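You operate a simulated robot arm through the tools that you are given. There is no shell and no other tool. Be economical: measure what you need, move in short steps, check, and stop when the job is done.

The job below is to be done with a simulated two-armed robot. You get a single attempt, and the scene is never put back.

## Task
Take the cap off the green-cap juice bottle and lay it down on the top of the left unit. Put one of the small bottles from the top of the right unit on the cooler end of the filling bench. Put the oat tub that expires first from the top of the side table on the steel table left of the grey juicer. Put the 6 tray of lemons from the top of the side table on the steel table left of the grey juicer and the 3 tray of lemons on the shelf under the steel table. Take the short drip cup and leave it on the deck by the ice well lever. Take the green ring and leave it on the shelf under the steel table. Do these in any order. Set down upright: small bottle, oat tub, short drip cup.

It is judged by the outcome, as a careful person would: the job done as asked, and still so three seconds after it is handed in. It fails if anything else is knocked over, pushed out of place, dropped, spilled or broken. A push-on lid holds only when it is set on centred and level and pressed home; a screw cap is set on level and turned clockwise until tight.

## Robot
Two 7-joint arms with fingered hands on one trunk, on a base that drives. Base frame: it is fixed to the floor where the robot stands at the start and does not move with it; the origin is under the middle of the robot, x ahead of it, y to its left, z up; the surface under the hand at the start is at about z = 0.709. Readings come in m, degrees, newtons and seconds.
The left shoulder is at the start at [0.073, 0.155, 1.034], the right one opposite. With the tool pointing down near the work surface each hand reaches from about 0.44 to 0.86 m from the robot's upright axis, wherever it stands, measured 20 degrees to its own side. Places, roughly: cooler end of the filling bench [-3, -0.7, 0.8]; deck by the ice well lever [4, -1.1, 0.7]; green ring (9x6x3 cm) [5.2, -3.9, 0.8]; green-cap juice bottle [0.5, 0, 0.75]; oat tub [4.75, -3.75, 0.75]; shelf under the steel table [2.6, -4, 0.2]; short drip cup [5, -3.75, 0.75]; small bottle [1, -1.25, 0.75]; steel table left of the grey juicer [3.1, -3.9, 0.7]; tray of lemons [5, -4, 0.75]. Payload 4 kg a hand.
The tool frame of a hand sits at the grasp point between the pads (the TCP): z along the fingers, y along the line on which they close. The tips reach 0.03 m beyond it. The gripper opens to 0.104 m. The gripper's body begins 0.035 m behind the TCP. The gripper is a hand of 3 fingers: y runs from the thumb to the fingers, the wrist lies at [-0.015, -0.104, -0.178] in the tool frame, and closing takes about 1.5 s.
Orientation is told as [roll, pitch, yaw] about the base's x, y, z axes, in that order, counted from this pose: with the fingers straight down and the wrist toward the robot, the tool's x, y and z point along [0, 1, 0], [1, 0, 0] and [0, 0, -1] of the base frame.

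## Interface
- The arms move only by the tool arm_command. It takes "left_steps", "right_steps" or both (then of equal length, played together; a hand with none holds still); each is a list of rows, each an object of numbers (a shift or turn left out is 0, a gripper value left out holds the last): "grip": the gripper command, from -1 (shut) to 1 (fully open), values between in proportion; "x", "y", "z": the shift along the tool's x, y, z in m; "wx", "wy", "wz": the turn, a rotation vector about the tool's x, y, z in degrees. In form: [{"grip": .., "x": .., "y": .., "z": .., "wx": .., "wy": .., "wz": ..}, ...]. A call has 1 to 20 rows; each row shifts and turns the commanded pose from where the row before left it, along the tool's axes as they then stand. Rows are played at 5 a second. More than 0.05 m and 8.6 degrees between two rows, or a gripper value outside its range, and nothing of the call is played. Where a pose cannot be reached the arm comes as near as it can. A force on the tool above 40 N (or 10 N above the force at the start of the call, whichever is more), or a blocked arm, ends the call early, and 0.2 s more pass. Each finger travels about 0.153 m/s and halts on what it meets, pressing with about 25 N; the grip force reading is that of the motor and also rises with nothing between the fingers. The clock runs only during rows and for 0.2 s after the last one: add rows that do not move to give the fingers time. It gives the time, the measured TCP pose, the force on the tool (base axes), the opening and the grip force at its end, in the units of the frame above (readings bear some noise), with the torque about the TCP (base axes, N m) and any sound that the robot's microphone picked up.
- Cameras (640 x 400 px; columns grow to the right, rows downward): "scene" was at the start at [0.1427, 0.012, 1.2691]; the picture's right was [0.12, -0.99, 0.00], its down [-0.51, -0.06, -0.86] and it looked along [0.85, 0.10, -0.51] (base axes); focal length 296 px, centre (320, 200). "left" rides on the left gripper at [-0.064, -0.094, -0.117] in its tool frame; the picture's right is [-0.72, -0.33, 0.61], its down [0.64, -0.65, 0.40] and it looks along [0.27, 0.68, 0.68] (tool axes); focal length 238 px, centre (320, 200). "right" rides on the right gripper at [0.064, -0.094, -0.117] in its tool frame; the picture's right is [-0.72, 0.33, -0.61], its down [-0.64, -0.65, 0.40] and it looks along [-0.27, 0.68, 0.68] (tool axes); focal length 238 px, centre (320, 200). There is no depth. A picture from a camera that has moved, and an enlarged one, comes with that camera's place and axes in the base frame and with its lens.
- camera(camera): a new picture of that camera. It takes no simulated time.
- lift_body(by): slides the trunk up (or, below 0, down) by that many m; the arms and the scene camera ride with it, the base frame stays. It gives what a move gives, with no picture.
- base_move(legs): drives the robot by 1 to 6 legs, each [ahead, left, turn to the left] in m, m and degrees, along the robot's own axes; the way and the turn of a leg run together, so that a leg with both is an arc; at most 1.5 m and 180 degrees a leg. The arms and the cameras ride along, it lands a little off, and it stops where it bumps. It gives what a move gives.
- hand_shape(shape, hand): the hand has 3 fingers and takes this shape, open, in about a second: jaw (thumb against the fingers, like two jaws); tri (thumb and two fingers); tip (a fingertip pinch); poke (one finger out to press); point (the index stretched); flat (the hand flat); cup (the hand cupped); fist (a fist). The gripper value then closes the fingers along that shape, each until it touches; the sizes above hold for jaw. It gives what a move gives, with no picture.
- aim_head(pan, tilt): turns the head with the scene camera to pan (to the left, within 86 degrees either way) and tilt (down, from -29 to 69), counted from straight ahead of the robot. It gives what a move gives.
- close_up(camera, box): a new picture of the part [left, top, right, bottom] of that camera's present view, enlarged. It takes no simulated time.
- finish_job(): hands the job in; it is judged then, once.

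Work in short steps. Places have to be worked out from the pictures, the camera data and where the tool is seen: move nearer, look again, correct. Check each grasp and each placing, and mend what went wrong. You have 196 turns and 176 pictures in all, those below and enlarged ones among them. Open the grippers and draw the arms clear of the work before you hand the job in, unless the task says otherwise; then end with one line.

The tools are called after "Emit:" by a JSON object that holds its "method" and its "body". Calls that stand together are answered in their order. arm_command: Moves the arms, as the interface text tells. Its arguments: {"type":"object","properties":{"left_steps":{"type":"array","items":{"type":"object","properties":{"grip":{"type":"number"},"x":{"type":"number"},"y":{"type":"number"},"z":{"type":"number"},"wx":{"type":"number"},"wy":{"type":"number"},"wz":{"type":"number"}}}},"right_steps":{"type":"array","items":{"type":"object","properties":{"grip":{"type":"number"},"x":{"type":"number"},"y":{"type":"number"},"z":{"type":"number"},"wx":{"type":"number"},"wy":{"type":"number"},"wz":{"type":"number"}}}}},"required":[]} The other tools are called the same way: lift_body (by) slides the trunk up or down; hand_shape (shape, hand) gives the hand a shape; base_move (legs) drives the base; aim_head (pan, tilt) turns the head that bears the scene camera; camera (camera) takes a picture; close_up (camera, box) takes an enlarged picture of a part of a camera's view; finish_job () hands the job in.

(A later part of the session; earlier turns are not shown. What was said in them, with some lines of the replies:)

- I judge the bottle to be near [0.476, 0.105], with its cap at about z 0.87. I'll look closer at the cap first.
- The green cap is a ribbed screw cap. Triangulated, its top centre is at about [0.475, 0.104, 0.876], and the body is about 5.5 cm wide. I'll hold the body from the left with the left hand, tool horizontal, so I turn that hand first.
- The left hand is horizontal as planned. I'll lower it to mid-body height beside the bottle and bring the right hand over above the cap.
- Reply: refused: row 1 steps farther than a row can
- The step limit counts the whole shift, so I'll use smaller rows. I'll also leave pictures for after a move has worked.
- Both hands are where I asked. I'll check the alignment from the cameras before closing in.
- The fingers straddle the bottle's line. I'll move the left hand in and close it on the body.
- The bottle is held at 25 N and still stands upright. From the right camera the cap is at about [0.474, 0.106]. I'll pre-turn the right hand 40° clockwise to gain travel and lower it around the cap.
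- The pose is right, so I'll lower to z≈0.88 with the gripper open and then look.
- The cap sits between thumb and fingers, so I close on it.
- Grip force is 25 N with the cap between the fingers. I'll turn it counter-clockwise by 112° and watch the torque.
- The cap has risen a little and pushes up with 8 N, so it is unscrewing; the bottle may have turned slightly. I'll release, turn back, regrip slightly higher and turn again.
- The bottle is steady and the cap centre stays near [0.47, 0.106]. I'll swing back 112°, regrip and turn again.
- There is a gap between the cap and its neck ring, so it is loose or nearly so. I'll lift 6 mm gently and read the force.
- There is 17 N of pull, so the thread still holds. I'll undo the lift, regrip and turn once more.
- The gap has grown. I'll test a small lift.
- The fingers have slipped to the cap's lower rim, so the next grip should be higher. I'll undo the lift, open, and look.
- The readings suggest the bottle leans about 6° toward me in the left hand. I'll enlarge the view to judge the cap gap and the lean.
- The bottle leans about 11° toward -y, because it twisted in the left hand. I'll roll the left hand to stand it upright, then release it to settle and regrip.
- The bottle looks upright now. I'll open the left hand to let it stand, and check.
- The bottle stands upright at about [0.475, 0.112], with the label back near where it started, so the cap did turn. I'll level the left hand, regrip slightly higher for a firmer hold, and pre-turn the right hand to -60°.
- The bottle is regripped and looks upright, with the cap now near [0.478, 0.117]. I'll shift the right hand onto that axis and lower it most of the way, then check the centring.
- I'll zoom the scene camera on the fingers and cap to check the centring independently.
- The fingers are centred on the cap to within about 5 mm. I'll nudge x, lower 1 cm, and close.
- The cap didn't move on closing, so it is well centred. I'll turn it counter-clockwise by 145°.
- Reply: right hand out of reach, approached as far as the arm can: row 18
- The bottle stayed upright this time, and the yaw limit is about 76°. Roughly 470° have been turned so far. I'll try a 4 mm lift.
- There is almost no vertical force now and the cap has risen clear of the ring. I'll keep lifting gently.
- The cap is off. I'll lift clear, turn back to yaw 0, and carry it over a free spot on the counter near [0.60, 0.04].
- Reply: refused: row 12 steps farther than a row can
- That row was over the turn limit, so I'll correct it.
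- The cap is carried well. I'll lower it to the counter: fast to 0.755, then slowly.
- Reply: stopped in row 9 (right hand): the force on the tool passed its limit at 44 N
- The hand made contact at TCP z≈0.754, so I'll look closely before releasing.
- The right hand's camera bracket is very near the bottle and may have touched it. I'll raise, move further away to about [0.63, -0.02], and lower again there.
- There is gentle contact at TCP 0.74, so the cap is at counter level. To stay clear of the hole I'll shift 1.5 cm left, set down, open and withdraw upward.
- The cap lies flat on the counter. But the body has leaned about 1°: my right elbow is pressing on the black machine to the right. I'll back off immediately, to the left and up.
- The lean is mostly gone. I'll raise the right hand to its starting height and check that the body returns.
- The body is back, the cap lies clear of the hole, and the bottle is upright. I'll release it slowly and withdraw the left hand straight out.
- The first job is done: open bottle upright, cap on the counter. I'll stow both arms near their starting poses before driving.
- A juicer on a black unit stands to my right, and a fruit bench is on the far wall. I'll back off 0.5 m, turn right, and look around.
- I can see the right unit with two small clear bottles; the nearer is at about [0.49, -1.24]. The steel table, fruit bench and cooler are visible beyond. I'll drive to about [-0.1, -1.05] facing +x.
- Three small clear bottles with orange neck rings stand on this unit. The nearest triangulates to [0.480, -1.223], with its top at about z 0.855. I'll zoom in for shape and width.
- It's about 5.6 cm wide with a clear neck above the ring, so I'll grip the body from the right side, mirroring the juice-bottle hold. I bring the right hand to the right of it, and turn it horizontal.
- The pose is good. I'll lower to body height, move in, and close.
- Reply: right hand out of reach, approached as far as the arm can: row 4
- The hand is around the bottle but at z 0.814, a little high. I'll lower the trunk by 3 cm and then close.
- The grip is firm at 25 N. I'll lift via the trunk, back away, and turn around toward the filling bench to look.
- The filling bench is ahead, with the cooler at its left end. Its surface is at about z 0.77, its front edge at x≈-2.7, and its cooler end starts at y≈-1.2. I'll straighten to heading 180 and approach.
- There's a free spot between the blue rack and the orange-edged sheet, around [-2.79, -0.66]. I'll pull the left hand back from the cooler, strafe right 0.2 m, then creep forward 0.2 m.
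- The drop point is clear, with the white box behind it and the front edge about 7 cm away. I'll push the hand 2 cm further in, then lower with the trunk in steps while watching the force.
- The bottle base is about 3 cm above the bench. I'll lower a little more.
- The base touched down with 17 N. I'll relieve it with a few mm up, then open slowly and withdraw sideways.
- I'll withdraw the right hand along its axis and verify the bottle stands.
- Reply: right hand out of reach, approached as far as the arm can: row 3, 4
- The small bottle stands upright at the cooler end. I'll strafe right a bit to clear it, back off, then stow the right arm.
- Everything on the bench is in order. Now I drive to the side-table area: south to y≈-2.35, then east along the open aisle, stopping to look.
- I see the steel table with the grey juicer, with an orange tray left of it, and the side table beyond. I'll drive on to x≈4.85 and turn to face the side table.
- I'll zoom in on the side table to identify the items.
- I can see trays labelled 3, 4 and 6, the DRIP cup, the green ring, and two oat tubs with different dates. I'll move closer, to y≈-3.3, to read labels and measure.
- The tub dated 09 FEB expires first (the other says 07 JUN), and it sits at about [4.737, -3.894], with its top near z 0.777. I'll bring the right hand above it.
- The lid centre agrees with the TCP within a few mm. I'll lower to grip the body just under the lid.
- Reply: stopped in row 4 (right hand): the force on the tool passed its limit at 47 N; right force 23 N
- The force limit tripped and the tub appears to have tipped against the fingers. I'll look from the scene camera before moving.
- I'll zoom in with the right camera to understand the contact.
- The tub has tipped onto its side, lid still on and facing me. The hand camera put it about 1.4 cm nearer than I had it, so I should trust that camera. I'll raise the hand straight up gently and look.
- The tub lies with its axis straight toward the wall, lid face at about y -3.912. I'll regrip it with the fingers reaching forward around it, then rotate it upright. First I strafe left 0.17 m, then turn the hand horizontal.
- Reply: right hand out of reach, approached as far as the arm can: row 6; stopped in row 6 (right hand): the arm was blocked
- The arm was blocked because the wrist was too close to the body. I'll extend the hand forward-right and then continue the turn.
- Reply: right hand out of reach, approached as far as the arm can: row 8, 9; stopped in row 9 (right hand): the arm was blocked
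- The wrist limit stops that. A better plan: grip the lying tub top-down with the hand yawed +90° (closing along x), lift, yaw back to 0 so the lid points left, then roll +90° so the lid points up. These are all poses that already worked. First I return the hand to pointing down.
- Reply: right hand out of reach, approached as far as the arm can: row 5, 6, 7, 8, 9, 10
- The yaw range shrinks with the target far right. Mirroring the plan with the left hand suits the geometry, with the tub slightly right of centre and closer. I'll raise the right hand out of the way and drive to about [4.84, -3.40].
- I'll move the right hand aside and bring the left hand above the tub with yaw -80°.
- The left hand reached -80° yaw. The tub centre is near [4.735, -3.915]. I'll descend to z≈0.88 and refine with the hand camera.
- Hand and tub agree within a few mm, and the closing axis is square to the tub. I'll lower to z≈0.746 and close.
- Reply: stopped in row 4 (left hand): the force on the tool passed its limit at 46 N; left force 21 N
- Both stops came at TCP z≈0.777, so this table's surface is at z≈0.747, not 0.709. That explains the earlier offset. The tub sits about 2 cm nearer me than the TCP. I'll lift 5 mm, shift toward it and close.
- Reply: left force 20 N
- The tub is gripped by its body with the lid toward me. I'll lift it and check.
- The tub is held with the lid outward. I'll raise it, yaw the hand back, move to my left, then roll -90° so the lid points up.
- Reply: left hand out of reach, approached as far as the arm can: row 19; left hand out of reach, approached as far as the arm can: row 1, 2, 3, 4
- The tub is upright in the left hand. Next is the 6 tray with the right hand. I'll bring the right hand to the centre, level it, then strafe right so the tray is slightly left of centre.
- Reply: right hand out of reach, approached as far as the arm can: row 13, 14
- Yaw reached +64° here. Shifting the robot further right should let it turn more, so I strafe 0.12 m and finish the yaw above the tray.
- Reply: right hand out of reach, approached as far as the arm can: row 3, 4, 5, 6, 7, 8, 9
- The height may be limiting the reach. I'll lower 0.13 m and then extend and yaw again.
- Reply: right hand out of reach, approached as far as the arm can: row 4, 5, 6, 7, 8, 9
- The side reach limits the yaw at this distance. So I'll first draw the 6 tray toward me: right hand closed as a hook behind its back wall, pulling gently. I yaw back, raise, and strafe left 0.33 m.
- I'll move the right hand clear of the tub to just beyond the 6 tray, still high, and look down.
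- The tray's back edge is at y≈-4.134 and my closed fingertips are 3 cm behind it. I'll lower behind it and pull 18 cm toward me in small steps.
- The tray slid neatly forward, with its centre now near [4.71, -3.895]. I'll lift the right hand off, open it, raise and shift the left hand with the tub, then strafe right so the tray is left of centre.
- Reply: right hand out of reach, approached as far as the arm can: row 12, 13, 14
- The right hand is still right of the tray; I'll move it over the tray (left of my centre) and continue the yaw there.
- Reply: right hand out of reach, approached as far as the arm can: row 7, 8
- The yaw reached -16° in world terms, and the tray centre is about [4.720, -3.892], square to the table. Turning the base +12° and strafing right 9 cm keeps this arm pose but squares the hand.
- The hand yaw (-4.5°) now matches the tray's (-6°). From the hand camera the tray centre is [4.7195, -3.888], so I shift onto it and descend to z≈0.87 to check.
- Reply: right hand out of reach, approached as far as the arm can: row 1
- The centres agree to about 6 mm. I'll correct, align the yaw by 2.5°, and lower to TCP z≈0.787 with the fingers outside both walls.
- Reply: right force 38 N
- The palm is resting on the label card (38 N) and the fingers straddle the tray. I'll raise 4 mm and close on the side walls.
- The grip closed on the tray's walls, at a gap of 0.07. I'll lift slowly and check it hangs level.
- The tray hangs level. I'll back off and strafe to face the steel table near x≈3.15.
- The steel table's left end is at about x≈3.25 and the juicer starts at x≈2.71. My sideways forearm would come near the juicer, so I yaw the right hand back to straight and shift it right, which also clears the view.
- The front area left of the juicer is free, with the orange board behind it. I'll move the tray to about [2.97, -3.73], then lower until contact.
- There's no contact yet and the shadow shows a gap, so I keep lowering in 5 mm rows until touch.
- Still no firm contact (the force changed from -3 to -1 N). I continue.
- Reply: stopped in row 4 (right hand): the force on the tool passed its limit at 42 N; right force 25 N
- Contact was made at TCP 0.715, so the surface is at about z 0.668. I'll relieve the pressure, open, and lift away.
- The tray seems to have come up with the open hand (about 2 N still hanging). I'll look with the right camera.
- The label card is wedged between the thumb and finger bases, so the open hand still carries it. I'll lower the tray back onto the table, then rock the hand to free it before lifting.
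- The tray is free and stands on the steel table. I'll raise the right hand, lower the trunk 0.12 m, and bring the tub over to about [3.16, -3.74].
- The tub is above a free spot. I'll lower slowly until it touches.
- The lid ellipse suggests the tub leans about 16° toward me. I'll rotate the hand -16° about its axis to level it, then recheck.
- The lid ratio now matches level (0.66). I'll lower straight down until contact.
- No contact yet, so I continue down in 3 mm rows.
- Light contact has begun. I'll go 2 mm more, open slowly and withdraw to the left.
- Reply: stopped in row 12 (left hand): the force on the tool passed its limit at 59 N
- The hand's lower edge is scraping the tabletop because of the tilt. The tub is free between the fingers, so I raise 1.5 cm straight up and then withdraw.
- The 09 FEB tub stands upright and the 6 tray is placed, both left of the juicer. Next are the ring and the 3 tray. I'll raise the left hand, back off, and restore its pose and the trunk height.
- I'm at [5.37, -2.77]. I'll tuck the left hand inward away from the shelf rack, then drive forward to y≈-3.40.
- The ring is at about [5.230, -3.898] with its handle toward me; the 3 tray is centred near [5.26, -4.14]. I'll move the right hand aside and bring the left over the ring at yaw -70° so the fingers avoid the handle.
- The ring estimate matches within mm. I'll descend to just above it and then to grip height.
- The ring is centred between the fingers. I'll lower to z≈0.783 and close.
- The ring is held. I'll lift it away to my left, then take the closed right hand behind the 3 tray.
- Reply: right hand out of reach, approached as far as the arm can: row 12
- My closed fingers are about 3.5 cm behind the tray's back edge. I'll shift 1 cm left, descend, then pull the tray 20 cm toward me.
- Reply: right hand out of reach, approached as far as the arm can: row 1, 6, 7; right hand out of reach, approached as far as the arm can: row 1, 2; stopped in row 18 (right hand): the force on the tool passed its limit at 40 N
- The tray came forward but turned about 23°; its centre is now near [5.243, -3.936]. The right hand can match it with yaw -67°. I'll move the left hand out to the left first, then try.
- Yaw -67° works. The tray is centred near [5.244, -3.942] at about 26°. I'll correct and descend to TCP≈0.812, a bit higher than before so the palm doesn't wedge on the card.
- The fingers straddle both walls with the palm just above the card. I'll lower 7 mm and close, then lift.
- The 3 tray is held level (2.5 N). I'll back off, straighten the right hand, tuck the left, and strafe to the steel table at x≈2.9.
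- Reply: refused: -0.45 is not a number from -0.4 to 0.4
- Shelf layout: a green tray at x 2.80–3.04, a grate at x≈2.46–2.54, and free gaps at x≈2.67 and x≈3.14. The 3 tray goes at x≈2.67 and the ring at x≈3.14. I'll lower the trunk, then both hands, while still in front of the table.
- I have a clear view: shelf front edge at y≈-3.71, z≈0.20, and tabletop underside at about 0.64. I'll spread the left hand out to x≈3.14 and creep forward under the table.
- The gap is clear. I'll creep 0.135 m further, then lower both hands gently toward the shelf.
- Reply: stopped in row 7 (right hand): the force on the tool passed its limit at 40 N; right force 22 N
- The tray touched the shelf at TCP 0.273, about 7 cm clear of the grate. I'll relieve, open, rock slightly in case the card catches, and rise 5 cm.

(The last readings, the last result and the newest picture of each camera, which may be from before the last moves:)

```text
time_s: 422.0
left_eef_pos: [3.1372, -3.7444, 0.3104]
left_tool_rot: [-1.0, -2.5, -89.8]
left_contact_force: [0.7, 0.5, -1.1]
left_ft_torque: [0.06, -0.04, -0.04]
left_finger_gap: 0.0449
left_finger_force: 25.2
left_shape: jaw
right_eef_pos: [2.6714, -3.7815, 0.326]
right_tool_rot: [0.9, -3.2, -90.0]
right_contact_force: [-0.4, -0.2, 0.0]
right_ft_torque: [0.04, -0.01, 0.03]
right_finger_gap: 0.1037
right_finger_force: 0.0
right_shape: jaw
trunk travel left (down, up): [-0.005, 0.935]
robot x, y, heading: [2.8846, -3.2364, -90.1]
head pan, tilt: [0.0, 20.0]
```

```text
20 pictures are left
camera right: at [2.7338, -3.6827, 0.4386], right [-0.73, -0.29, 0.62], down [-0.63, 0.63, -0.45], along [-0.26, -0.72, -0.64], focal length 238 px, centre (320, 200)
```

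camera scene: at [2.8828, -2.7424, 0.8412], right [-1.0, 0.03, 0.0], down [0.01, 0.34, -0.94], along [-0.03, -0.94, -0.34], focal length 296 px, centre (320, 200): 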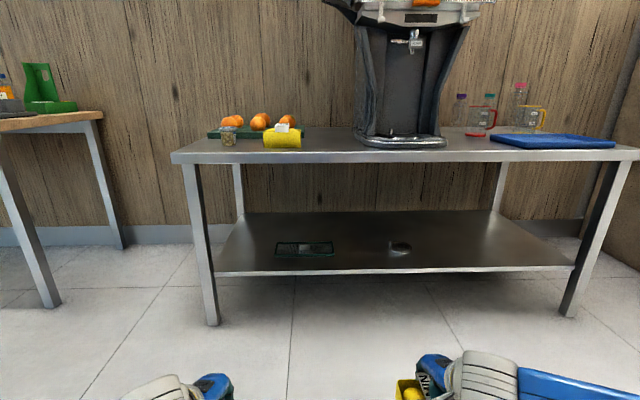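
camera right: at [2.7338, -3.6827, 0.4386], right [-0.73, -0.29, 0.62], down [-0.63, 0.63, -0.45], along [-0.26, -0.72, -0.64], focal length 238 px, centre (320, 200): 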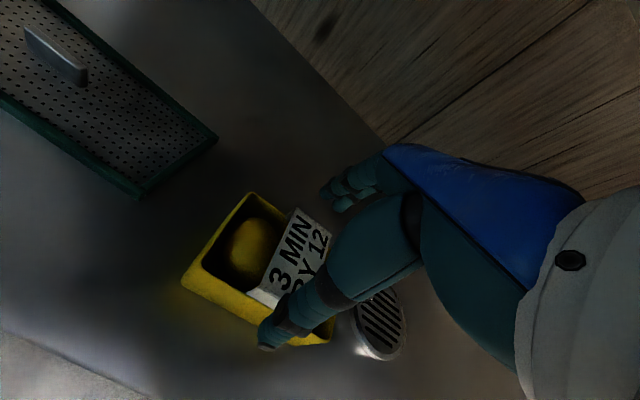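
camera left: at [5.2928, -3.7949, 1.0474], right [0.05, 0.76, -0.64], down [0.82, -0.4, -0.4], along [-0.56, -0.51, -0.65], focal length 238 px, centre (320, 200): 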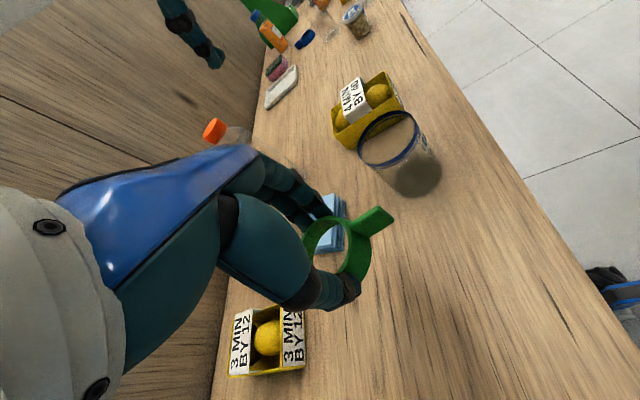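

The 3 tray is on the shelf. Now I lower the ring with the left hand, release, and rise.

Emit:
{"method": "arm_command", "body": {"left_steps": [{"z": 0.03}, {"z": 0.02}, {"z": 0.006}, {"z": 0.004}, {"z": 0.004}, {"z": 0.004}, {"z": 0.004}, {}]}}

Emit:
{"method": "camera", "body": {"camera": "left"}}

```text
time_s: 423.4
left_eef_pos: [3.1338, -3.7507, 0.2558]
left_tool_rot: [-1.0, -3.7, -89.9]
left_contact_force: [0.9, 7.9, 23.8]
left_ft_torque: [0.6, -0.04, 0.0]
left_finger_gap: 0.0474
left_finger_force: 25.2
left_shape: jaw
right_eef_pos: [2.672, -3.7818, 0.3267]
right_tool_rot: [1.1, -3.4, -90.0]
right_contact_force: [0.0, -0.3, 1.6]
right_ft_torque: [0.01, 0.05, -0.01]
right_finger_gap: 0.1039
right_finger_force: 0.1
right_shape: jaw
trunk travel left (down, up): [-0.005, 0.935]
robot x, y, heading: [2.8837, -3.2351, -89.8]
head pan, tilt: [0.0, 20.0]
stopped in row 6 (left hand): the force on the tool passed its limit at 43 N (the readings are from after the stop); the commanded pose is now the measured one
```

```text
19 pictures are left
camera left: at [3.072, -3.6489, 0.3663], right [-0.73, 0.29, -0.62], down [0.63, 0.63, -0.46], along [0.26, -0.73, -0.64], focal length 238 px, centre (320, 200)
```

left: 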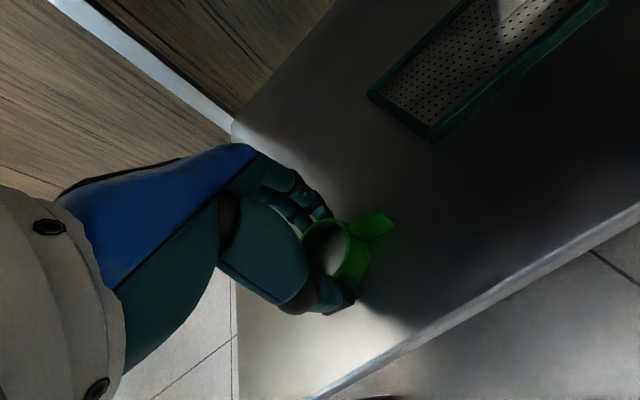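

The ring is on the shelf surface. I'll relieve, open, and rise 5 cm, then check.

Emit:
{"method": "arm_command", "body": {"left_steps": [{"z": -0.003}, {"grip": 0}, {}, {"grip": 0.6}, {"grip": 1}, {}, {}, {"z": -0.02}, {"z": -0.03}, {"z": -0.02}, {}]}}

Emit:
{"method": "camera", "body": {"camera": "left"}}

```text
time_s: 425.8
left_eef_pos: [3.1371, -3.7469, 0.3227]
left_tool_rot: [-0.9, -3.1, -89.7]
left_contact_force: [-0.1, -0.2, 0.8]
left_ft_torque: [0.0, -0.02, 0.01]
left_finger_gap: 0.1035
left_finger_force: 0.0
left_shape: jaw
right_eef_pos: [2.6709, -3.7814, 0.3257]
right_tool_rot: [1.0, -3.3, -90.0]
right_contact_force: [1.2, -0.8, 0.2]
right_ft_torque: [0.01, 0.01, 0.0]
right_finger_gap: 0.1037
right_finger_force: 0.1
right_shape: jaw
trunk travel left (down, up): [-0.005, 0.935]
robot x, y, heading: [2.8813, -3.2318, -89.8]
head pan, tilt: [0.0, 20.0]
```

```text
18 pictures are left
camera left: at [3.0739, -3.6464, 0.4353], right [-0.73, 0.29, -0.62], down [0.63, 0.63, -0.45], along [0.26, -0.72, -0.64], focal length 238 px, centre (320, 200)
```

left: 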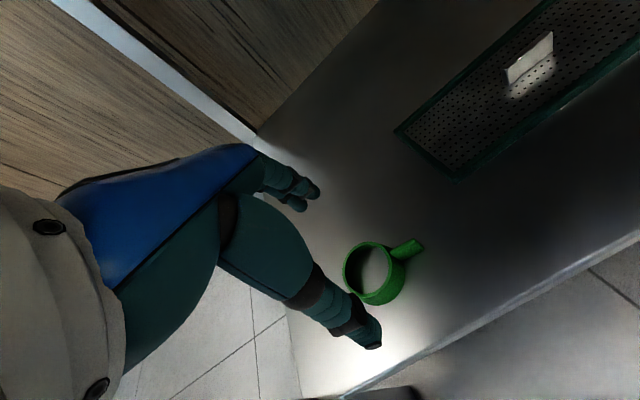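

The ring lies on the shelf. Before backing out, I raise the right hand another 4.5 cm so its tips clear the tray's card, staying under the tabletop.

Emit:
{"method": "arm_command", "body": {"right_steps": [{"z": -0.015}, {"z": -0.015}, {"z": -0.015}, {}]}}

Emit:
{"method": "base_move", "body": {"legs": [[-0.65, 0, 0]]}}

Emit:
{"method": "camera", "body": {"camera": "scene"}}

```text
time_s: 426.8
left_eef_pos: [3.1365, -3.747, 0.3218]
left_tool_rot: [-1.0, -3.0, -89.8]
left_contact_force: [0.2, 0.4, 0.5]
left_ft_torque: [0.0, 0.02, 0.02]
left_finger_gap: 0.1039
left_finger_force: 0.0
left_shape: jaw
right_eef_pos: [2.6718, -3.7789, 0.3702]
right_tool_rot: [0.9, -3.2, -90.0]
right_contact_force: [-0.2, -0.4, -0.7]
right_ft_torque: [0.03, -0.02, 0.0]
right_finger_gap: 0.1038
right_finger_force: 0.1
right_shape: jaw
trunk travel left (down, up): [-0.005, 0.935]
robot x, y, heading: [2.8861, -3.2327, -89.7]
head pan, tilt: [0.0, 20.0]
```

```text
time_s: 430.4
left_eef_pos: [3.1365, -3.0899, 0.3223]
left_tool_rot: [-0.9, -3.1, -89.2]
left_contact_force: [-0.5, -0.4, -0.3]
left_ft_torque: [0.0, -0.02, 0.0]
left_finger_gap: 0.1034
left_finger_force: 0.0
left_shape: jaw
right_eef_pos: [2.674, -3.1268, 0.3704]
right_tool_rot: [0.9, -3.2, -89.4]
right_contact_force: [-0.5, -0.1, -0.6]
right_ft_torque: [-0.05, -0.01, -0.02]
right_finger_gap: 0.104
right_finger_force: 0.1
right_shape: jaw
trunk travel left (down, up): [-0.005, 0.935]
robot x, y, heading: [2.8817, -2.5795, -89.3]
head pan, tilt: [0.0, 20.0]
```

```text
17 pictures are left
camera scene: at [2.8816, -2.7226, 0.8413], right [-1.0, -0.01, 0.0], down [0.0, 0.34, -0.94], along [0.01, -0.94, -0.34], focal length 296 px, centre (320, 200)
```

scene: 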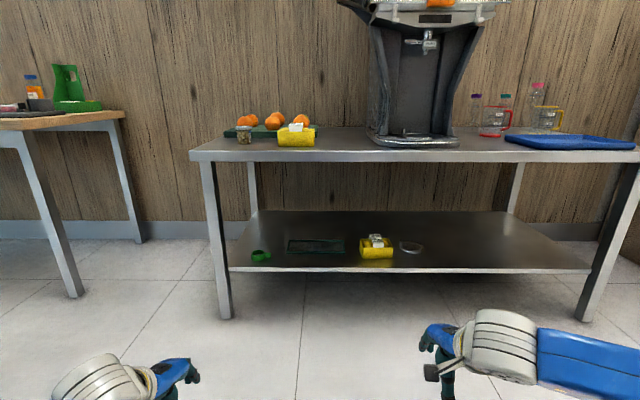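

Everything on the steel table and shelf is in place. The drip cup is last: I'll raise the trunk and hands, then drive back toward the side table.

Emit:
{"method": "lift_body", "body": {"by": 0.4}}

Emit:
{"method": "lift_body", "body": {"by": 0.09}}

Emit:
{"method": "arm_command", "body": {"right_steps": [{"z": -0.045}, {"z": -0.045}, {"z": -0.045}, {"z": -0.045}, {"z": -0.03, "wx": 3}, {}, {}], "left_steps": [{"z": -0.045}, {"z": -0.045}, {"z": -0.045}, {"z": -0.045}, {"z": -0.045, "wx": 3}, {"z": -0.045, "x": -0.02}, {"x": -0.04}]}}

Emit:
{"method": "base_move", "body": {"legs": [[0, 1.15, 0], [0, 1.12, 0]]}}

Emit:
{"method": "aim_head", "body": {"pan": 0, "tilt": 35}}

```text
time_s: 434.2
left_eef_pos: [3.1361, -3.0908, 0.7223]
left_tool_rot: [-0.9, -3.2, -89.1]
left_contact_force: [-0.2, 0.6, 0.0]
left_ft_torque: [0.0, 0.03, -0.02]
left_finger_gap: 0.1038
left_finger_force: 0.0
left_shape: jaw
right_eef_pos: [2.6732, -3.1279, 0.7702]
right_tool_rot: [1.0, -3.3, -89.4]
right_contact_force: [-0.1, 0.8, -0.2]
right_ft_torque: [-0.03, -0.02, 0.0]
right_finger_gap: 0.104
right_finger_force: 0.2
right_shape: jaw
trunk travel left (down, up): [-0.405, 0.535]
robot x, y, heading: [2.8823, -2.5801, -89.4]
head pan, tilt: [0.0, 20.0]
```

```text
time_s: 435.5
left_eef_pos: [3.1364, -3.0904, 0.8116]
left_tool_rot: [-1.1, -3.2, -89.2]
left_contact_force: [1.1, -0.6, 0.3]
left_ft_torque: [-0.02, 0.03, -0.03]
left_finger_gap: 0.1038
left_finger_force: 0.0
left_shape: jaw
right_eef_pos: [2.6734, -3.1273, 0.8602]
right_tool_rot: [0.9, -3.3, -89.5]
right_contact_force: [0.6, 0.7, 0.5]
right_ft_torque: [0.02, -0.03, 0.02]
right_finger_gap: 0.104
right_finger_force: 0.0
right_shape: jaw
trunk travel left (down, up): [-0.495, 0.445]
robot x, y, heading: [2.8806, -2.577, -89.2]
head pan, tilt: [0.0, 20.0]
```

```text
time_s: 437.1
left_eef_pos: [3.0778, -3.0788, 1.0829]
left_tool_rot: [-0.8, 0.0, -89.2]
left_contact_force: [0.4, -0.3, -0.1]
left_ft_torque: [0.0, -0.04, 0.0]
left_finger_gap: 0.1038
left_finger_force: 0.1
left_shape: jaw
right_eef_pos: [2.6667, -3.1154, 1.07]
right_tool_rot: [1.0, -0.3, -89.3]
right_contact_force: [0.0, -0.4, 0.2]
right_ft_torque: [0.01, -0.02, 0.0]
right_finger_gap: 0.1041
right_finger_force: 0.1
right_shape: jaw
trunk travel left (down, up): [-0.495, 0.445]
robot x, y, heading: [2.8767, -2.5792, -89.1]
head pan, tilt: [0.0, 20.0]
```

```text
time_s: 448.3
left_eef_pos: [5.3531, -3.0397, 1.0821]
left_tool_rot: [-1.0, -0.2, -88.7]
left_contact_force: [-0.6, -0.5, 0.2]
left_ft_torque: [-0.01, 0.0, 0.0]
left_finger_gap: 0.1037
left_finger_force: 0.0
left_shape: jaw
right_eef_pos: [4.9408, -3.0801, 1.0697]
right_tool_rot: [1.2, -0.3, -88.8]
right_contact_force: [0.0, 0.6, -0.7]
right_ft_torque: [0.01, 0.01, 0.01]
right_finger_gap: 0.1039
right_finger_force: 0.1
right_shape: jaw
trunk travel left (down, up): [-0.495, 0.445]
robot x, y, heading: [5.1505, -2.5422, -88.8]
head pan, tilt: [0.0, 20.0]
```

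```text
time_s: 449.0
left_eef_pos: [5.355, -3.0385, 1.0833]
left_tool_rot: [-1.0, -0.3, -88.9]
left_contact_force: [-0.4, 0.1, 0.3]
left_ft_torque: [-0.03, 0.0, -0.04]
left_finger_gap: 0.1036
left_finger_force: 0.0
left_shape: jaw
right_eef_pos: [4.9427, -3.0784, 1.0709]
right_tool_rot: [1.0, -0.4, -88.8]
right_contact_force: [0.2, 0.2, 0.7]
right_ft_torque: [0.02, 0.01, 0.0]
right_finger_gap: 0.1038
right_finger_force: 0.1
right_shape: jaw
trunk travel left (down, up): [-0.495, 0.445]
robot x, y, heading: [5.1499, -2.543, -88.5]
head pan, tilt: [0.0, 35.0]
```

I'll approach to y≈-3.36 and look at the cup.

Emit:
{"method": "base_move", "body": {"legs": [[0.4, 0, -1.3], [0.42, 0, 0]]}}

Emit:
{"method": "camera", "body": {"camera": "right"}}

Emit:
{"method": "close_up", "body": {"camera": "scene", "box": [260, 200, 460, 360]}}

```text
time_s: 453.8
left_eef_pos: [5.3445, -3.8715, 1.083]
left_tool_rot: [-1.0, -0.3, -90.3]
left_contact_force: [-0.5, -0.4, -0.1]
left_ft_torque: [0.0, 0.02, 0.0]
left_finger_gap: 0.104
left_finger_force: 0.0
left_shape: jaw
right_eef_pos: [4.9322, -3.9018, 1.072]
right_tool_rot: [0.9, -0.4, -90.3]
right_contact_force: [-0.2, 0.2, -1.3]
right_ft_torque: [-0.02, 0.03, -0.03]
right_finger_gap: 0.1041
right_finger_force: 0.0
right_shape: jaw
trunk travel left (down, up): [-0.495, 0.445]
robot x, y, heading: [5.1527, -3.369, -90.5]
head pan, tilt: [0.0, 35.0]
```

```text
16 pictures are left
camera right: at [4.9934, -3.8078, 1.1891], right [-0.73, -0.32, 0.6], down [-0.63, 0.65, -0.42], along [-0.26, -0.69, -0.68], focal length 238 px, centre (320, 200)
```

right: 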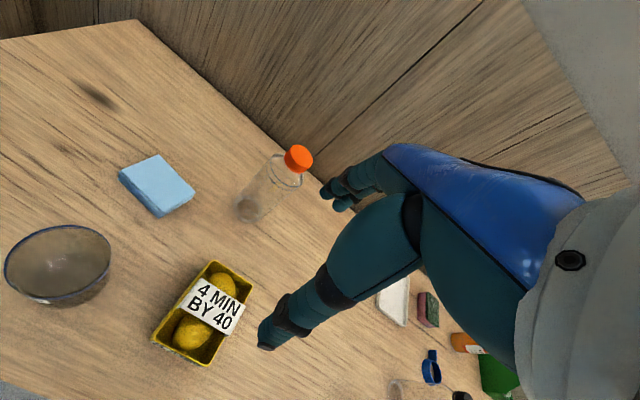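

```text
2.50 times, centred on (360, 280) of scene
camera zoom: at [5.151, -3.5105, 1.3075], right [-1.0, 0.01, 0.0], down [0.0, 0.57, -0.82], along [-0.01, -0.82, -0.57], focal length 741 px, centre (220, 0)
```

zoom: 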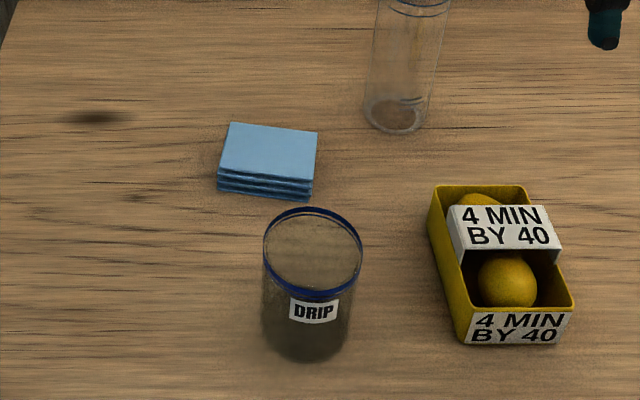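

Both cameras agree: the cup is at [5.078, -3.843], its rim at z≈0.86, 7.2 cm wide. I'll bring the right hand over it and down to z≈0.93 to verify.

Emit:
{"method": "arm_command", "body": {"right_steps": [{"x": 0.04, "y": -0.015}, {"x": 0.04, "y": -0.015}, {"x": 0.04, "y": -0.015}, {"x": 0.026, "y": -0.014}, {"z": 0.045}, {"z": 0.045}, {"z": 0.045}, {}, {}]}}

Emit:
{"method": "camera", "body": {"camera": "right"}}

```text
time_s: 455.8
left_eef_pos: [5.3446, -3.8719, 1.0829]
left_tool_rot: [-1.0, -0.5, -90.5]
left_contact_force: [0.5, 1.1, -0.3]
left_ft_torque: [0.05, -0.01, 0.02]
left_finger_gap: 0.1041
left_finger_force: 0.1
left_shape: jaw
right_eef_pos: [5.0806, -3.8421, 0.937]
right_tool_rot: [1.0, -0.4, -90.4]
right_contact_force: [-0.2, 0.7, 0.1]
right_ft_torque: [0.01, -0.01, 0.0]
right_finger_gap: 0.1039
right_finger_force: 0.1
right_shape: jaw
trunk travel left (down, up): [-0.495, 0.445]
robot x, y, heading: [5.1532, -3.3703, -89.9]
head pan, tilt: [0.0, 35.0]
```

```text
14 pictures are left
camera right: at [5.1416, -3.7486, 1.0549], right [-0.73, -0.32, 0.6], down [-0.63, 0.65, -0.42], along [-0.26, -0.69, -0.68], focal length 238 px, centre (320, 200)
```

right: 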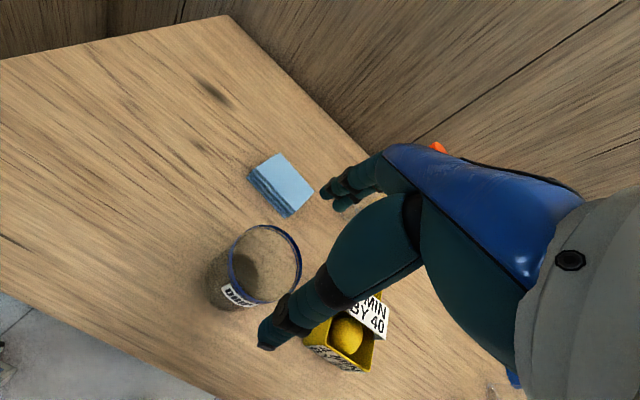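

It is well centred. I'll descend to TCP≈0.837 and close gently on the cup.

Emit:
{"method": "arm_command", "body": {"right_steps": [{"x": 0.004, "z": 0.03}, {"z": 0.03}, {"z": 0.02}, {"z": 0.012}, {"z": 0.008}, {}, {"grip": 0.5}, {}, {"grip": 0.2}, {}, {"grip": -1}, {}, {}, {}, {}]}}

Emit:
{"method": "camera", "body": {"camera": "right"}}

```text
time_s: 459.0
left_eef_pos: [5.3445, -3.872, 1.0834]
left_tool_rot: [-1.0, -0.3, -90.3]
left_contact_force: [0.1, -0.7, 0.0]
left_ft_torque: [0.02, 0.02, 0.0]
left_finger_gap: 0.1041
left_finger_force: 0.1
left_shape: jaw
right_eef_pos: [5.0851, -3.8441, 0.8391]
right_tool_rot: [0.8, -0.5, -90.4]
right_contact_force: [0.1, 0.5, -0.1]
right_ft_torque: [0.03, 0.02, -0.01]
right_finger_gap: 0.0619
right_finger_force: 25.2
right_shape: jaw
trunk travel left (down, up): [-0.495, 0.445]
robot x, y, heading: [5.1542, -3.369, -90.8]
head pan, tilt: [0.0, 35.0]
```

```text
13 pictures are left
camera right: at [5.1472, -3.7508, 0.9566], right [-0.73, -0.32, 0.6], down [-0.63, 0.65, -0.42], along [-0.26, -0.69, -0.68], focal length 238 px, centre (320, 200)
```

right: 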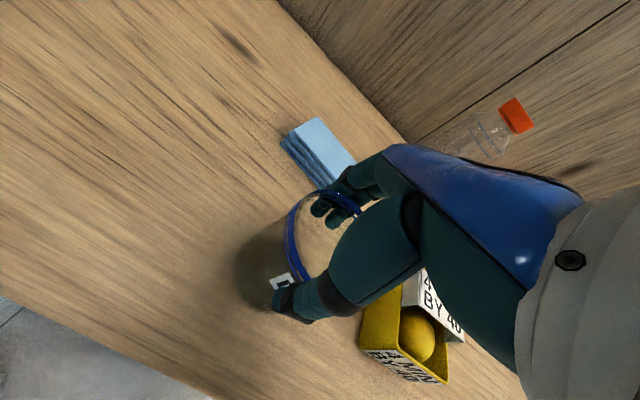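

The grip is on the cup's outside, with a gap matching its diameter. I'll lift slowly.

Emit:
{"method": "arm_command", "body": {"right_steps": [{"z": -0.01}, {"z": -0.02}, {"z": -0.03}, {"z": -0.03}, {"z": -0.03}, {"z": -0.03}, {}]}}

Emit:
{"method": "camera", "body": {"camera": "scene"}}

```text
time_s: 460.6
left_eef_pos: [5.3452, -3.8719, 1.0829]
left_tool_rot: [-1.0, -0.4, -90.3]
left_contact_force: [-0.2, -0.5, 0.0]
left_ft_torque: [0.0, 0.01, -0.03]
left_finger_gap: 0.1038
left_finger_force: 0.0
left_shape: jaw
right_eef_pos: [5.0843, -3.8434, 0.9898]
right_tool_rot: [0.9, -0.4, -90.4]
right_contact_force: [-0.2, -0.6, -0.2]
right_ft_torque: [0.0, -0.01, 0.01]
right_finger_gap: 0.0621
right_finger_force: 24.7
right_shape: jaw
trunk travel left (down, up): [-0.495, 0.445]
robot x, y, heading: [5.1546, -3.3696, -90.9]
head pan, tilt: [0.0, 35.0]
```

```text
12 pictures are left
camera scene: at [5.1516, -3.5119, 1.3073], right [-1.0, 0.01, 0.0], down [0.0, 0.58, -0.82], along [-0.01, -0.82, -0.58], focal length 296 px, centre (320, 200)
```

scene: 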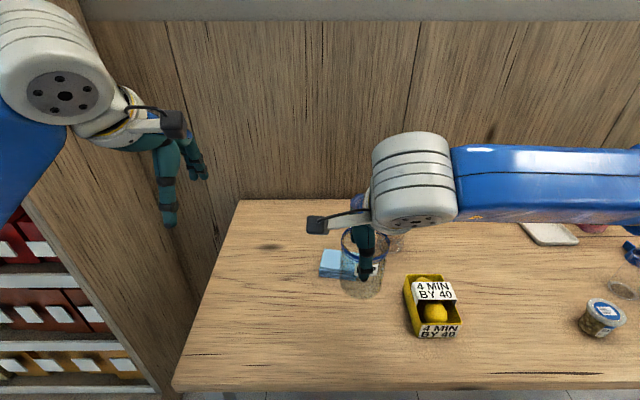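

The cup is held upright. I'll back off, turn around to face the ice-well side, strafe to x≈4.1, and look.

Emit:
{"method": "base_move", "body": {"legs": [[-0.75, 0, 0], [0, 0, 179.5], [0, 1.05, 0]]}}

Emit:
{"method": "aim_head", "body": {"pan": 0, "tilt": 22}}

Emit:
{"method": "camera", "body": {"camera": "scene"}}

```text
time_s: 476.9
left_eef_pos: [3.9339, -2.1002, 1.0836]
left_tool_rot: [-0.9, -0.3, 88.1]
left_contact_force: [0.4, -0.3, 0.1]
left_ft_torque: [0.01, -0.01, 0.01]
left_finger_gap: 0.1038
left_finger_force: 0.1
left_shape: jaw
right_eef_pos: [4.1912, -2.1342, 0.9892]
right_tool_rot: [0.9, -0.4, 88.1]
right_contact_force: [0.0, 0.7, -0.4]
right_ft_torque: [-0.02, 0.01, -0.01]
right_finger_gap: 0.0615
right_finger_force: 24.6
right_shape: jaw
trunk travel left (down, up): [-0.495, 0.445]
robot x, y, heading: [4.1079, -2.6045, 88.2]
head pan, tilt: [0.0, 35.0]
```

```text
time_s: 477.6
left_eef_pos: [3.9312, -2.1007, 1.084]
left_tool_rot: [-1.0, -0.6, 88.2]
left_contact_force: [0.7, -0.5, 0.2]
left_ft_torque: [-0.02, 0.02, -0.04]
left_finger_gap: 0.1038
left_finger_force: 0.1
left_shape: jaw
right_eef_pos: [4.1912, -2.1375, 0.9899]
right_tool_rot: [0.9, -0.5, 88.1]
right_contact_force: [0.3, 0.3, -0.6]
right_ft_torque: [0.0, -0.06, -0.02]
right_finger_gap: 0.0616
right_finger_force: 24.8
right_shape: jaw
trunk travel left (down, up): [-0.495, 0.445]
robot x, y, heading: [4.1096, -2.6046, 88.4]
head pan, tilt: [0.0, 22.0]
```

```text
11 pictures are left
camera scene: at [4.1153, -2.4586, 1.3279], right [1.0, -0.03, 0.0], down [-0.01, -0.38, -0.93], along [0.03, 0.93, -0.38], focal length 296 px, centre (320, 200)
```

scene: 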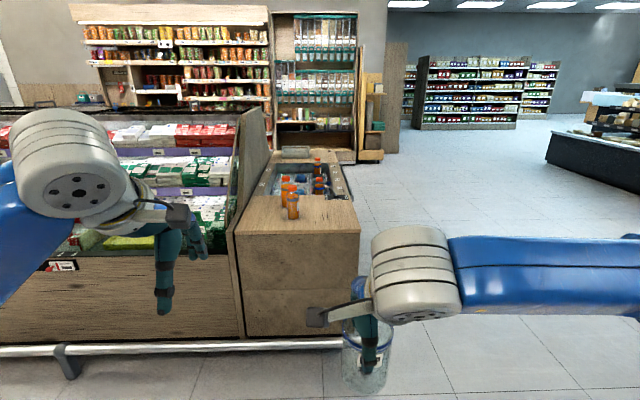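

The ice-well unit is ahead, spanning x≈3.75–4.35 with its front at y≈-1.2. I'll zoom in to find the lever.

Emit:
{"method": "close_up", "body": {"camera": "scene", "box": [220, 130, 380, 250]}}

```text
3.33 times, centred on (300, 190) of scene
camera zoom: at [4.1153, -2.4586, 1.3279], right [1.0, -0.03, 0.0], down [-0.01, -0.38, -0.93], along [0.03, 0.93, -0.38], focal length 988 px, centre (387, 233)
```

zoom: 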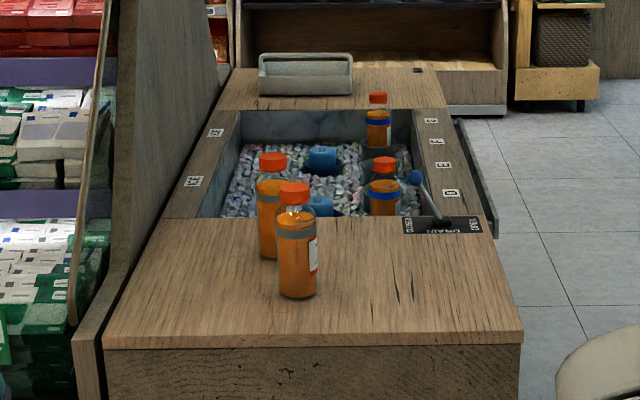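

The lever is the blue-knobbed DRAIN lever at the right rear of the wooden deck, at about [4.24, -0.82]. I'll put the cup on the deck near [4.22, -1.0]. I tuck the left hand and drive forward to y≈-1.72.

Emit:
{"method": "arm_command", "body": {"left_steps": [{"z": -0.03, "y": -0.03}, {"z": -0.03, "y": -0.03}, {"y": -0.03}, {}]}}

Emit:
{"method": "base_move", "body": {"legs": [[0.45, 0, 1.6], [0.43, 0, 0]]}}

Emit:
{"method": "aim_head", "body": {"pan": 0, "tilt": 33}}

Emit:
{"method": "camera", "body": {"camera": "scene"}}

```text
time_s: 478.6
left_eef_pos: [3.9275, -2.1902, 1.1422]
left_tool_rot: [-1.2, -0.5, 88.3]
left_contact_force: [-0.4, 0.2, -0.5]
left_ft_torque: [0.0, -0.01, 0.02]
left_finger_gap: 0.1036
left_finger_force: 0.1
left_shape: jaw
right_eef_pos: [4.1899, -2.136, 0.9902]
right_tool_rot: [1.0, -0.4, 88.1]
right_contact_force: [0.7, -0.8, -0.4]
right_ft_torque: [0.01, 0.01, 0.0]
right_finger_gap: 0.0615
right_finger_force: 25.0
right_shape: jaw
trunk travel left (down, up): [-0.495, 0.445]
robot x, y, heading: [4.113, -2.6068, 88.4]
head pan, tilt: [0.0, 22.0]
```

```text
time_s: 483.6
left_eef_pos: [3.9216, -1.3178, 1.1437]
left_tool_rot: [-0.6, -0.6, 90.0]
left_contact_force: [0.6, -0.4, 0.4]
left_ft_torque: [0.01, 0.04, 0.03]
left_finger_gap: 0.1037
left_finger_force: 0.0
left_shape: jaw
right_eef_pos: [4.1807, -1.254, 0.9921]
right_tool_rot: [1.1, -0.5, 90.1]
right_contact_force: [0.4, 0.7, -0.3]
right_ft_torque: [0.04, 0.04, 0.02]
right_finger_gap: 0.0614
right_finger_force: 24.9
right_shape: jaw
trunk travel left (down, up): [-0.495, 0.445]
robot x, y, heading: [4.1173, -1.726, 90.2]
head pan, tilt: [0.0, 22.0]
```

```text
time_s: 484.3
left_eef_pos: [3.9259, -1.3213, 1.1432]
left_tool_rot: [-0.2, -0.7, 90.1]
left_contact_force: [-0.4, -0.5, -0.4]
left_ft_torque: [0.0, -0.01, 0.03]
left_finger_gap: 0.1038
left_finger_force: 0.1
left_shape: jaw
right_eef_pos: [4.1854, -1.2559, 0.991]
right_tool_rot: [1.4, -0.5, 90.0]
right_contact_force: [0.4, -0.1, -1.0]
right_ft_torque: [0.0, 0.03, 0.06]
right_finger_gap: 0.0614
right_finger_force: 24.8
right_shape: jaw
trunk travel left (down, up): [-0.495, 0.445]
robot x, y, heading: [4.1144, -1.726, 90.1]
head pan, tilt: [0.0, 33.0]
```

```text
9 pictures are left
camera scene: at [4.0961, -1.584, 1.3112], right [1.0, 0.0, 0.01], down [0.01, -0.55, -0.84], along [0.0, 0.84, -0.55], focal length 296 px, centre (320, 200)
```

scene: 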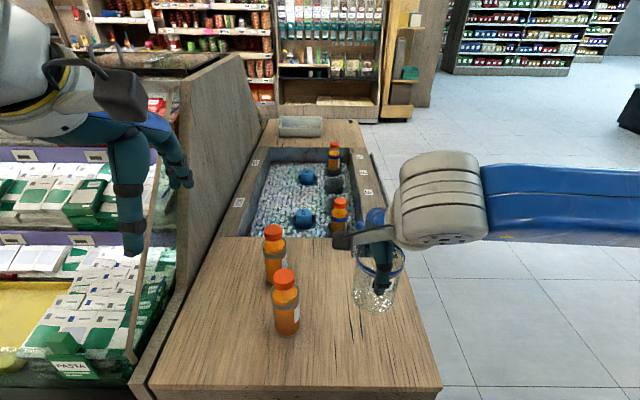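

Two views put the deck at z≈0.714, the juice bottles around x≈4.0, and the lever base near [4.24, -0.91]. The target is [4.225, -1.06]. I'll move the cup there and lower to just above the deck.

Emit:
{"method": "arm_command", "body": {"right_steps": [{"x": -0.008, "y": 0.04}, {"x": -0.008, "y": 0.04}, {"x": -0.008, "y": 0.04}, {"x": -0.008, "y": 0.04}, {"x": -0.008, "y": 0.036}, {"z": 0.045}, {"z": 0.045}, {"z": 0.04}, {"z": 0.02}, {}]}}

Emit:
{"method": "camera", "body": {"camera": "right"}}

```text
time_s: 486.5
left_eef_pos: [3.9324, -1.3204, 1.1457]
left_tool_rot: [-0.1, -0.7, 89.9]
left_contact_force: [0.3, -0.5, 0.2]
left_ft_torque: [-0.01, 0.01, 0.0]
left_finger_gap: 0.1039
left_finger_force: 0.1
left_shape: jaw
right_eef_pos: [4.2251, -1.0606, 0.8412]
right_tool_rot: [1.6, -0.6, 90.0]
right_contact_force: [0.5, 0.4, -0.4]
right_ft_torque: [0.02, -0.03, -0.03]
right_finger_gap: 0.0616
right_finger_force: 25.2
right_shape: jaw
trunk travel left (down, up): [-0.495, 0.445]
robot x, y, heading: [4.1134, -1.7279, 90.4]
head pan, tilt: [0.0, 33.0]
```

```text
8 pictures are left
camera right: at [4.1647, -1.1564, 0.9597], right [0.74, 0.32, 0.6], down [0.63, -0.65, -0.43], along [0.25, 0.69, -0.68], focal length 238 px, centre (320, 200)
```

right: 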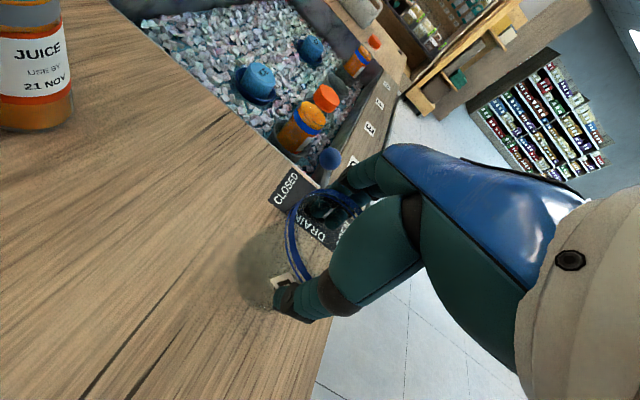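

The cup hovers over clear deck, about 6 cm in front of the DRAIN plate. I'll lower gently until it touches.

Emit:
{"method": "arm_command", "body": {"right_steps": [{"z": 0.015}, {"z": 0.006}, {"z": 0.004}, {"z": 0.003}, {"z": 0.003}, {"z": 0.003}, {"z": 0.003}, {}]}}

```text
time_s: 488.3
left_eef_pos: [3.932, -1.3223, 1.1472]
left_tool_rot: [-0.1, -0.9, 90.0]
left_contact_force: [0.7, -0.4, 0.1]
left_ft_torque: [0.01, 0.02, 0.01]
left_finger_gap: 0.1036
left_finger_force: 0.1
left_shape: jaw
right_eef_pos: [4.2255, -1.0586, 0.8082]
right_tool_rot: [1.7, -0.9, 90.0]
right_contact_force: [-0.2, 0.7, 14.3]
right_ft_torque: [-0.14, 0.0, 0.03]
right_finger_gap: 0.0613
right_finger_force: 24.5
right_shape: jaw
trunk travel left (down, up): [-0.495, 0.445]
robot x, y, heading: [4.1162, -1.7266, 90.2]
head pan, tilt: [0.0, 33.0]
```

The cup is on the deck (14 N). I'll relieve, open slowly, and rise straight up.

Emit:
{"method": "arm_command", "body": {"right_steps": [{"z": -0.002}, {"grip": -0.2}, {"grip": 0}, {"grip": 0.2}, {"grip": 0.4}, {"grip": 0.7}, {"grip": 1}, {}, {}, {"z": -0.015}, {"z": -0.02}, {"z": -0.03}, {"z": -0.04}, {"z": -0.04}, {}]}}

Emit:
{"method": "camera", "body": {"camera": "right"}}

```text
time_s: 491.5
left_eef_pos: [3.9316, -1.3216, 1.1454]
left_tool_rot: [-0.1, -0.8, 89.9]
left_contact_force: [-0.8, 0.1, 0.8]
left_ft_torque: [0.02, -0.02, -0.02]
left_finger_gap: 0.1038
left_finger_force: 0.0
left_shape: jaw
right_eef_pos: [4.2313, -1.0588, 0.9518]
right_tool_rot: [1.6, -0.7, 90.1]
right_contact_force: [0.4, 0.8, -0.3]
right_ft_torque: [-0.03, 0.03, -0.03]
right_finger_gap: 0.1035
right_finger_force: 0.0
right_shape: jaw
trunk travel left (down, up): [-0.495, 0.445]
robot x, y, heading: [4.1159, -1.7223, 90.3]
head pan, tilt: [0.0, 33.0]
```

```text
7 pictures are left
camera right: at [4.1701, -1.155, 1.0699], right [0.74, 0.32, 0.6], down [0.63, -0.65, -0.43], along [0.25, 0.69, -0.68], focal length 238 px, centre (320, 200)
```

right: 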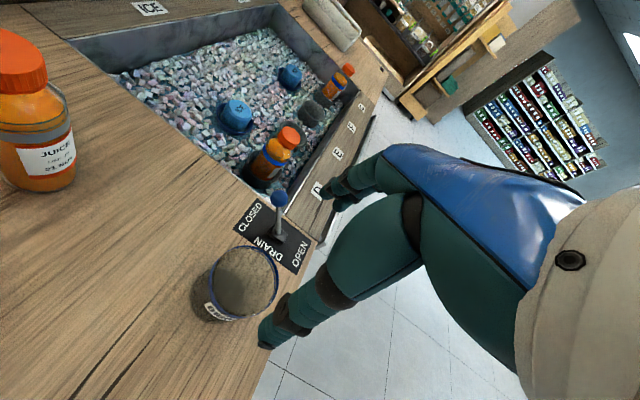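

The cup stands upright beside the DRAIN lever, which is untouched. I'll raise the hand further, back straight out, and take a last check.

Emit:
{"method": "arm_command", "body": {"right_steps": [{"z": -0.045}, {"z": -0.045}, {"y": -0.04}, {"y": -0.04}, {}]}}

Emit:
{"method": "base_move", "body": {"legs": [[-0.7, 0, 0]]}}

Emit:
{"method": "camera", "body": {"camera": "scene"}}

```text
time_s: 492.7
left_eef_pos: [3.9326, -1.3199, 1.1446]
left_tool_rot: [0.0, -0.7, 90.1]
left_contact_force: [0.0, -0.4, -0.9]
left_ft_torque: [0.02, -0.03, 0.0]
left_finger_gap: 0.1036
left_finger_force: 0.0
left_shape: jaw
right_eef_pos: [4.2323, -1.142, 1.0382]
right_tool_rot: [1.7, -0.6, 90.0]
right_contact_force: [0.1, -0.4, 0.0]
right_ft_torque: [0.01, 0.01, -0.01]
right_finger_gap: 0.1037
right_finger_force: 0.0
right_shape: jaw
trunk travel left (down, up): [-0.495, 0.445]
robot x, y, heading: [4.1153, -1.7251, 90.0]
head pan, tilt: [0.0, 33.0]
```

```text
time_s: 496.6
left_eef_pos: [3.9367, -2.0207, 1.1447]
left_tool_rot: [0.0, -0.6, 89.7]
left_contact_force: [0.1, -0.9, 0.6]
left_ft_torque: [-0.06, 0.02, -0.01]
left_finger_gap: 0.1042
left_finger_force: 0.1
left_shape: jaw
right_eef_pos: [4.2382, -1.8473, 1.0383]
right_tool_rot: [1.6, -0.6, 89.7]
right_contact_force: [0.1, -0.9, -0.2]
right_ft_torque: [0.02, 0.03, 0.01]
right_finger_gap: 0.1036
right_finger_force: 0.0
right_shape: jaw
trunk travel left (down, up): [-0.495, 0.445]
robot x, y, heading: [4.1143, -2.431, 89.6]
head pan, tilt: [0.0, 33.0]
```

```text
6 pictures are left
camera scene: at [4.1148, -2.2863, 1.3103], right [1.0, 0.0, 0.0], down [0.0, -0.55, -0.84], along [0.0, 0.84, -0.55], focal length 296 px, centre (320, 200)
```

scene: 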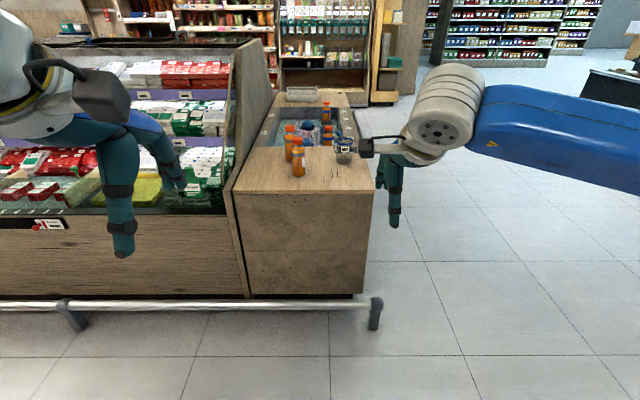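

The cup is in place, both grippers are open, and the arms are clear of everything. I'm handing the job in.

Emit:
{"method": "finish_job", "body": {}}

```text
The job is handed in.
```

All six items are where you asked, and I checked each one with a camera after setting it down. During the job I tipped the oat tub onto its side once. Its lid stayed on, and I stood it back up before placing it.
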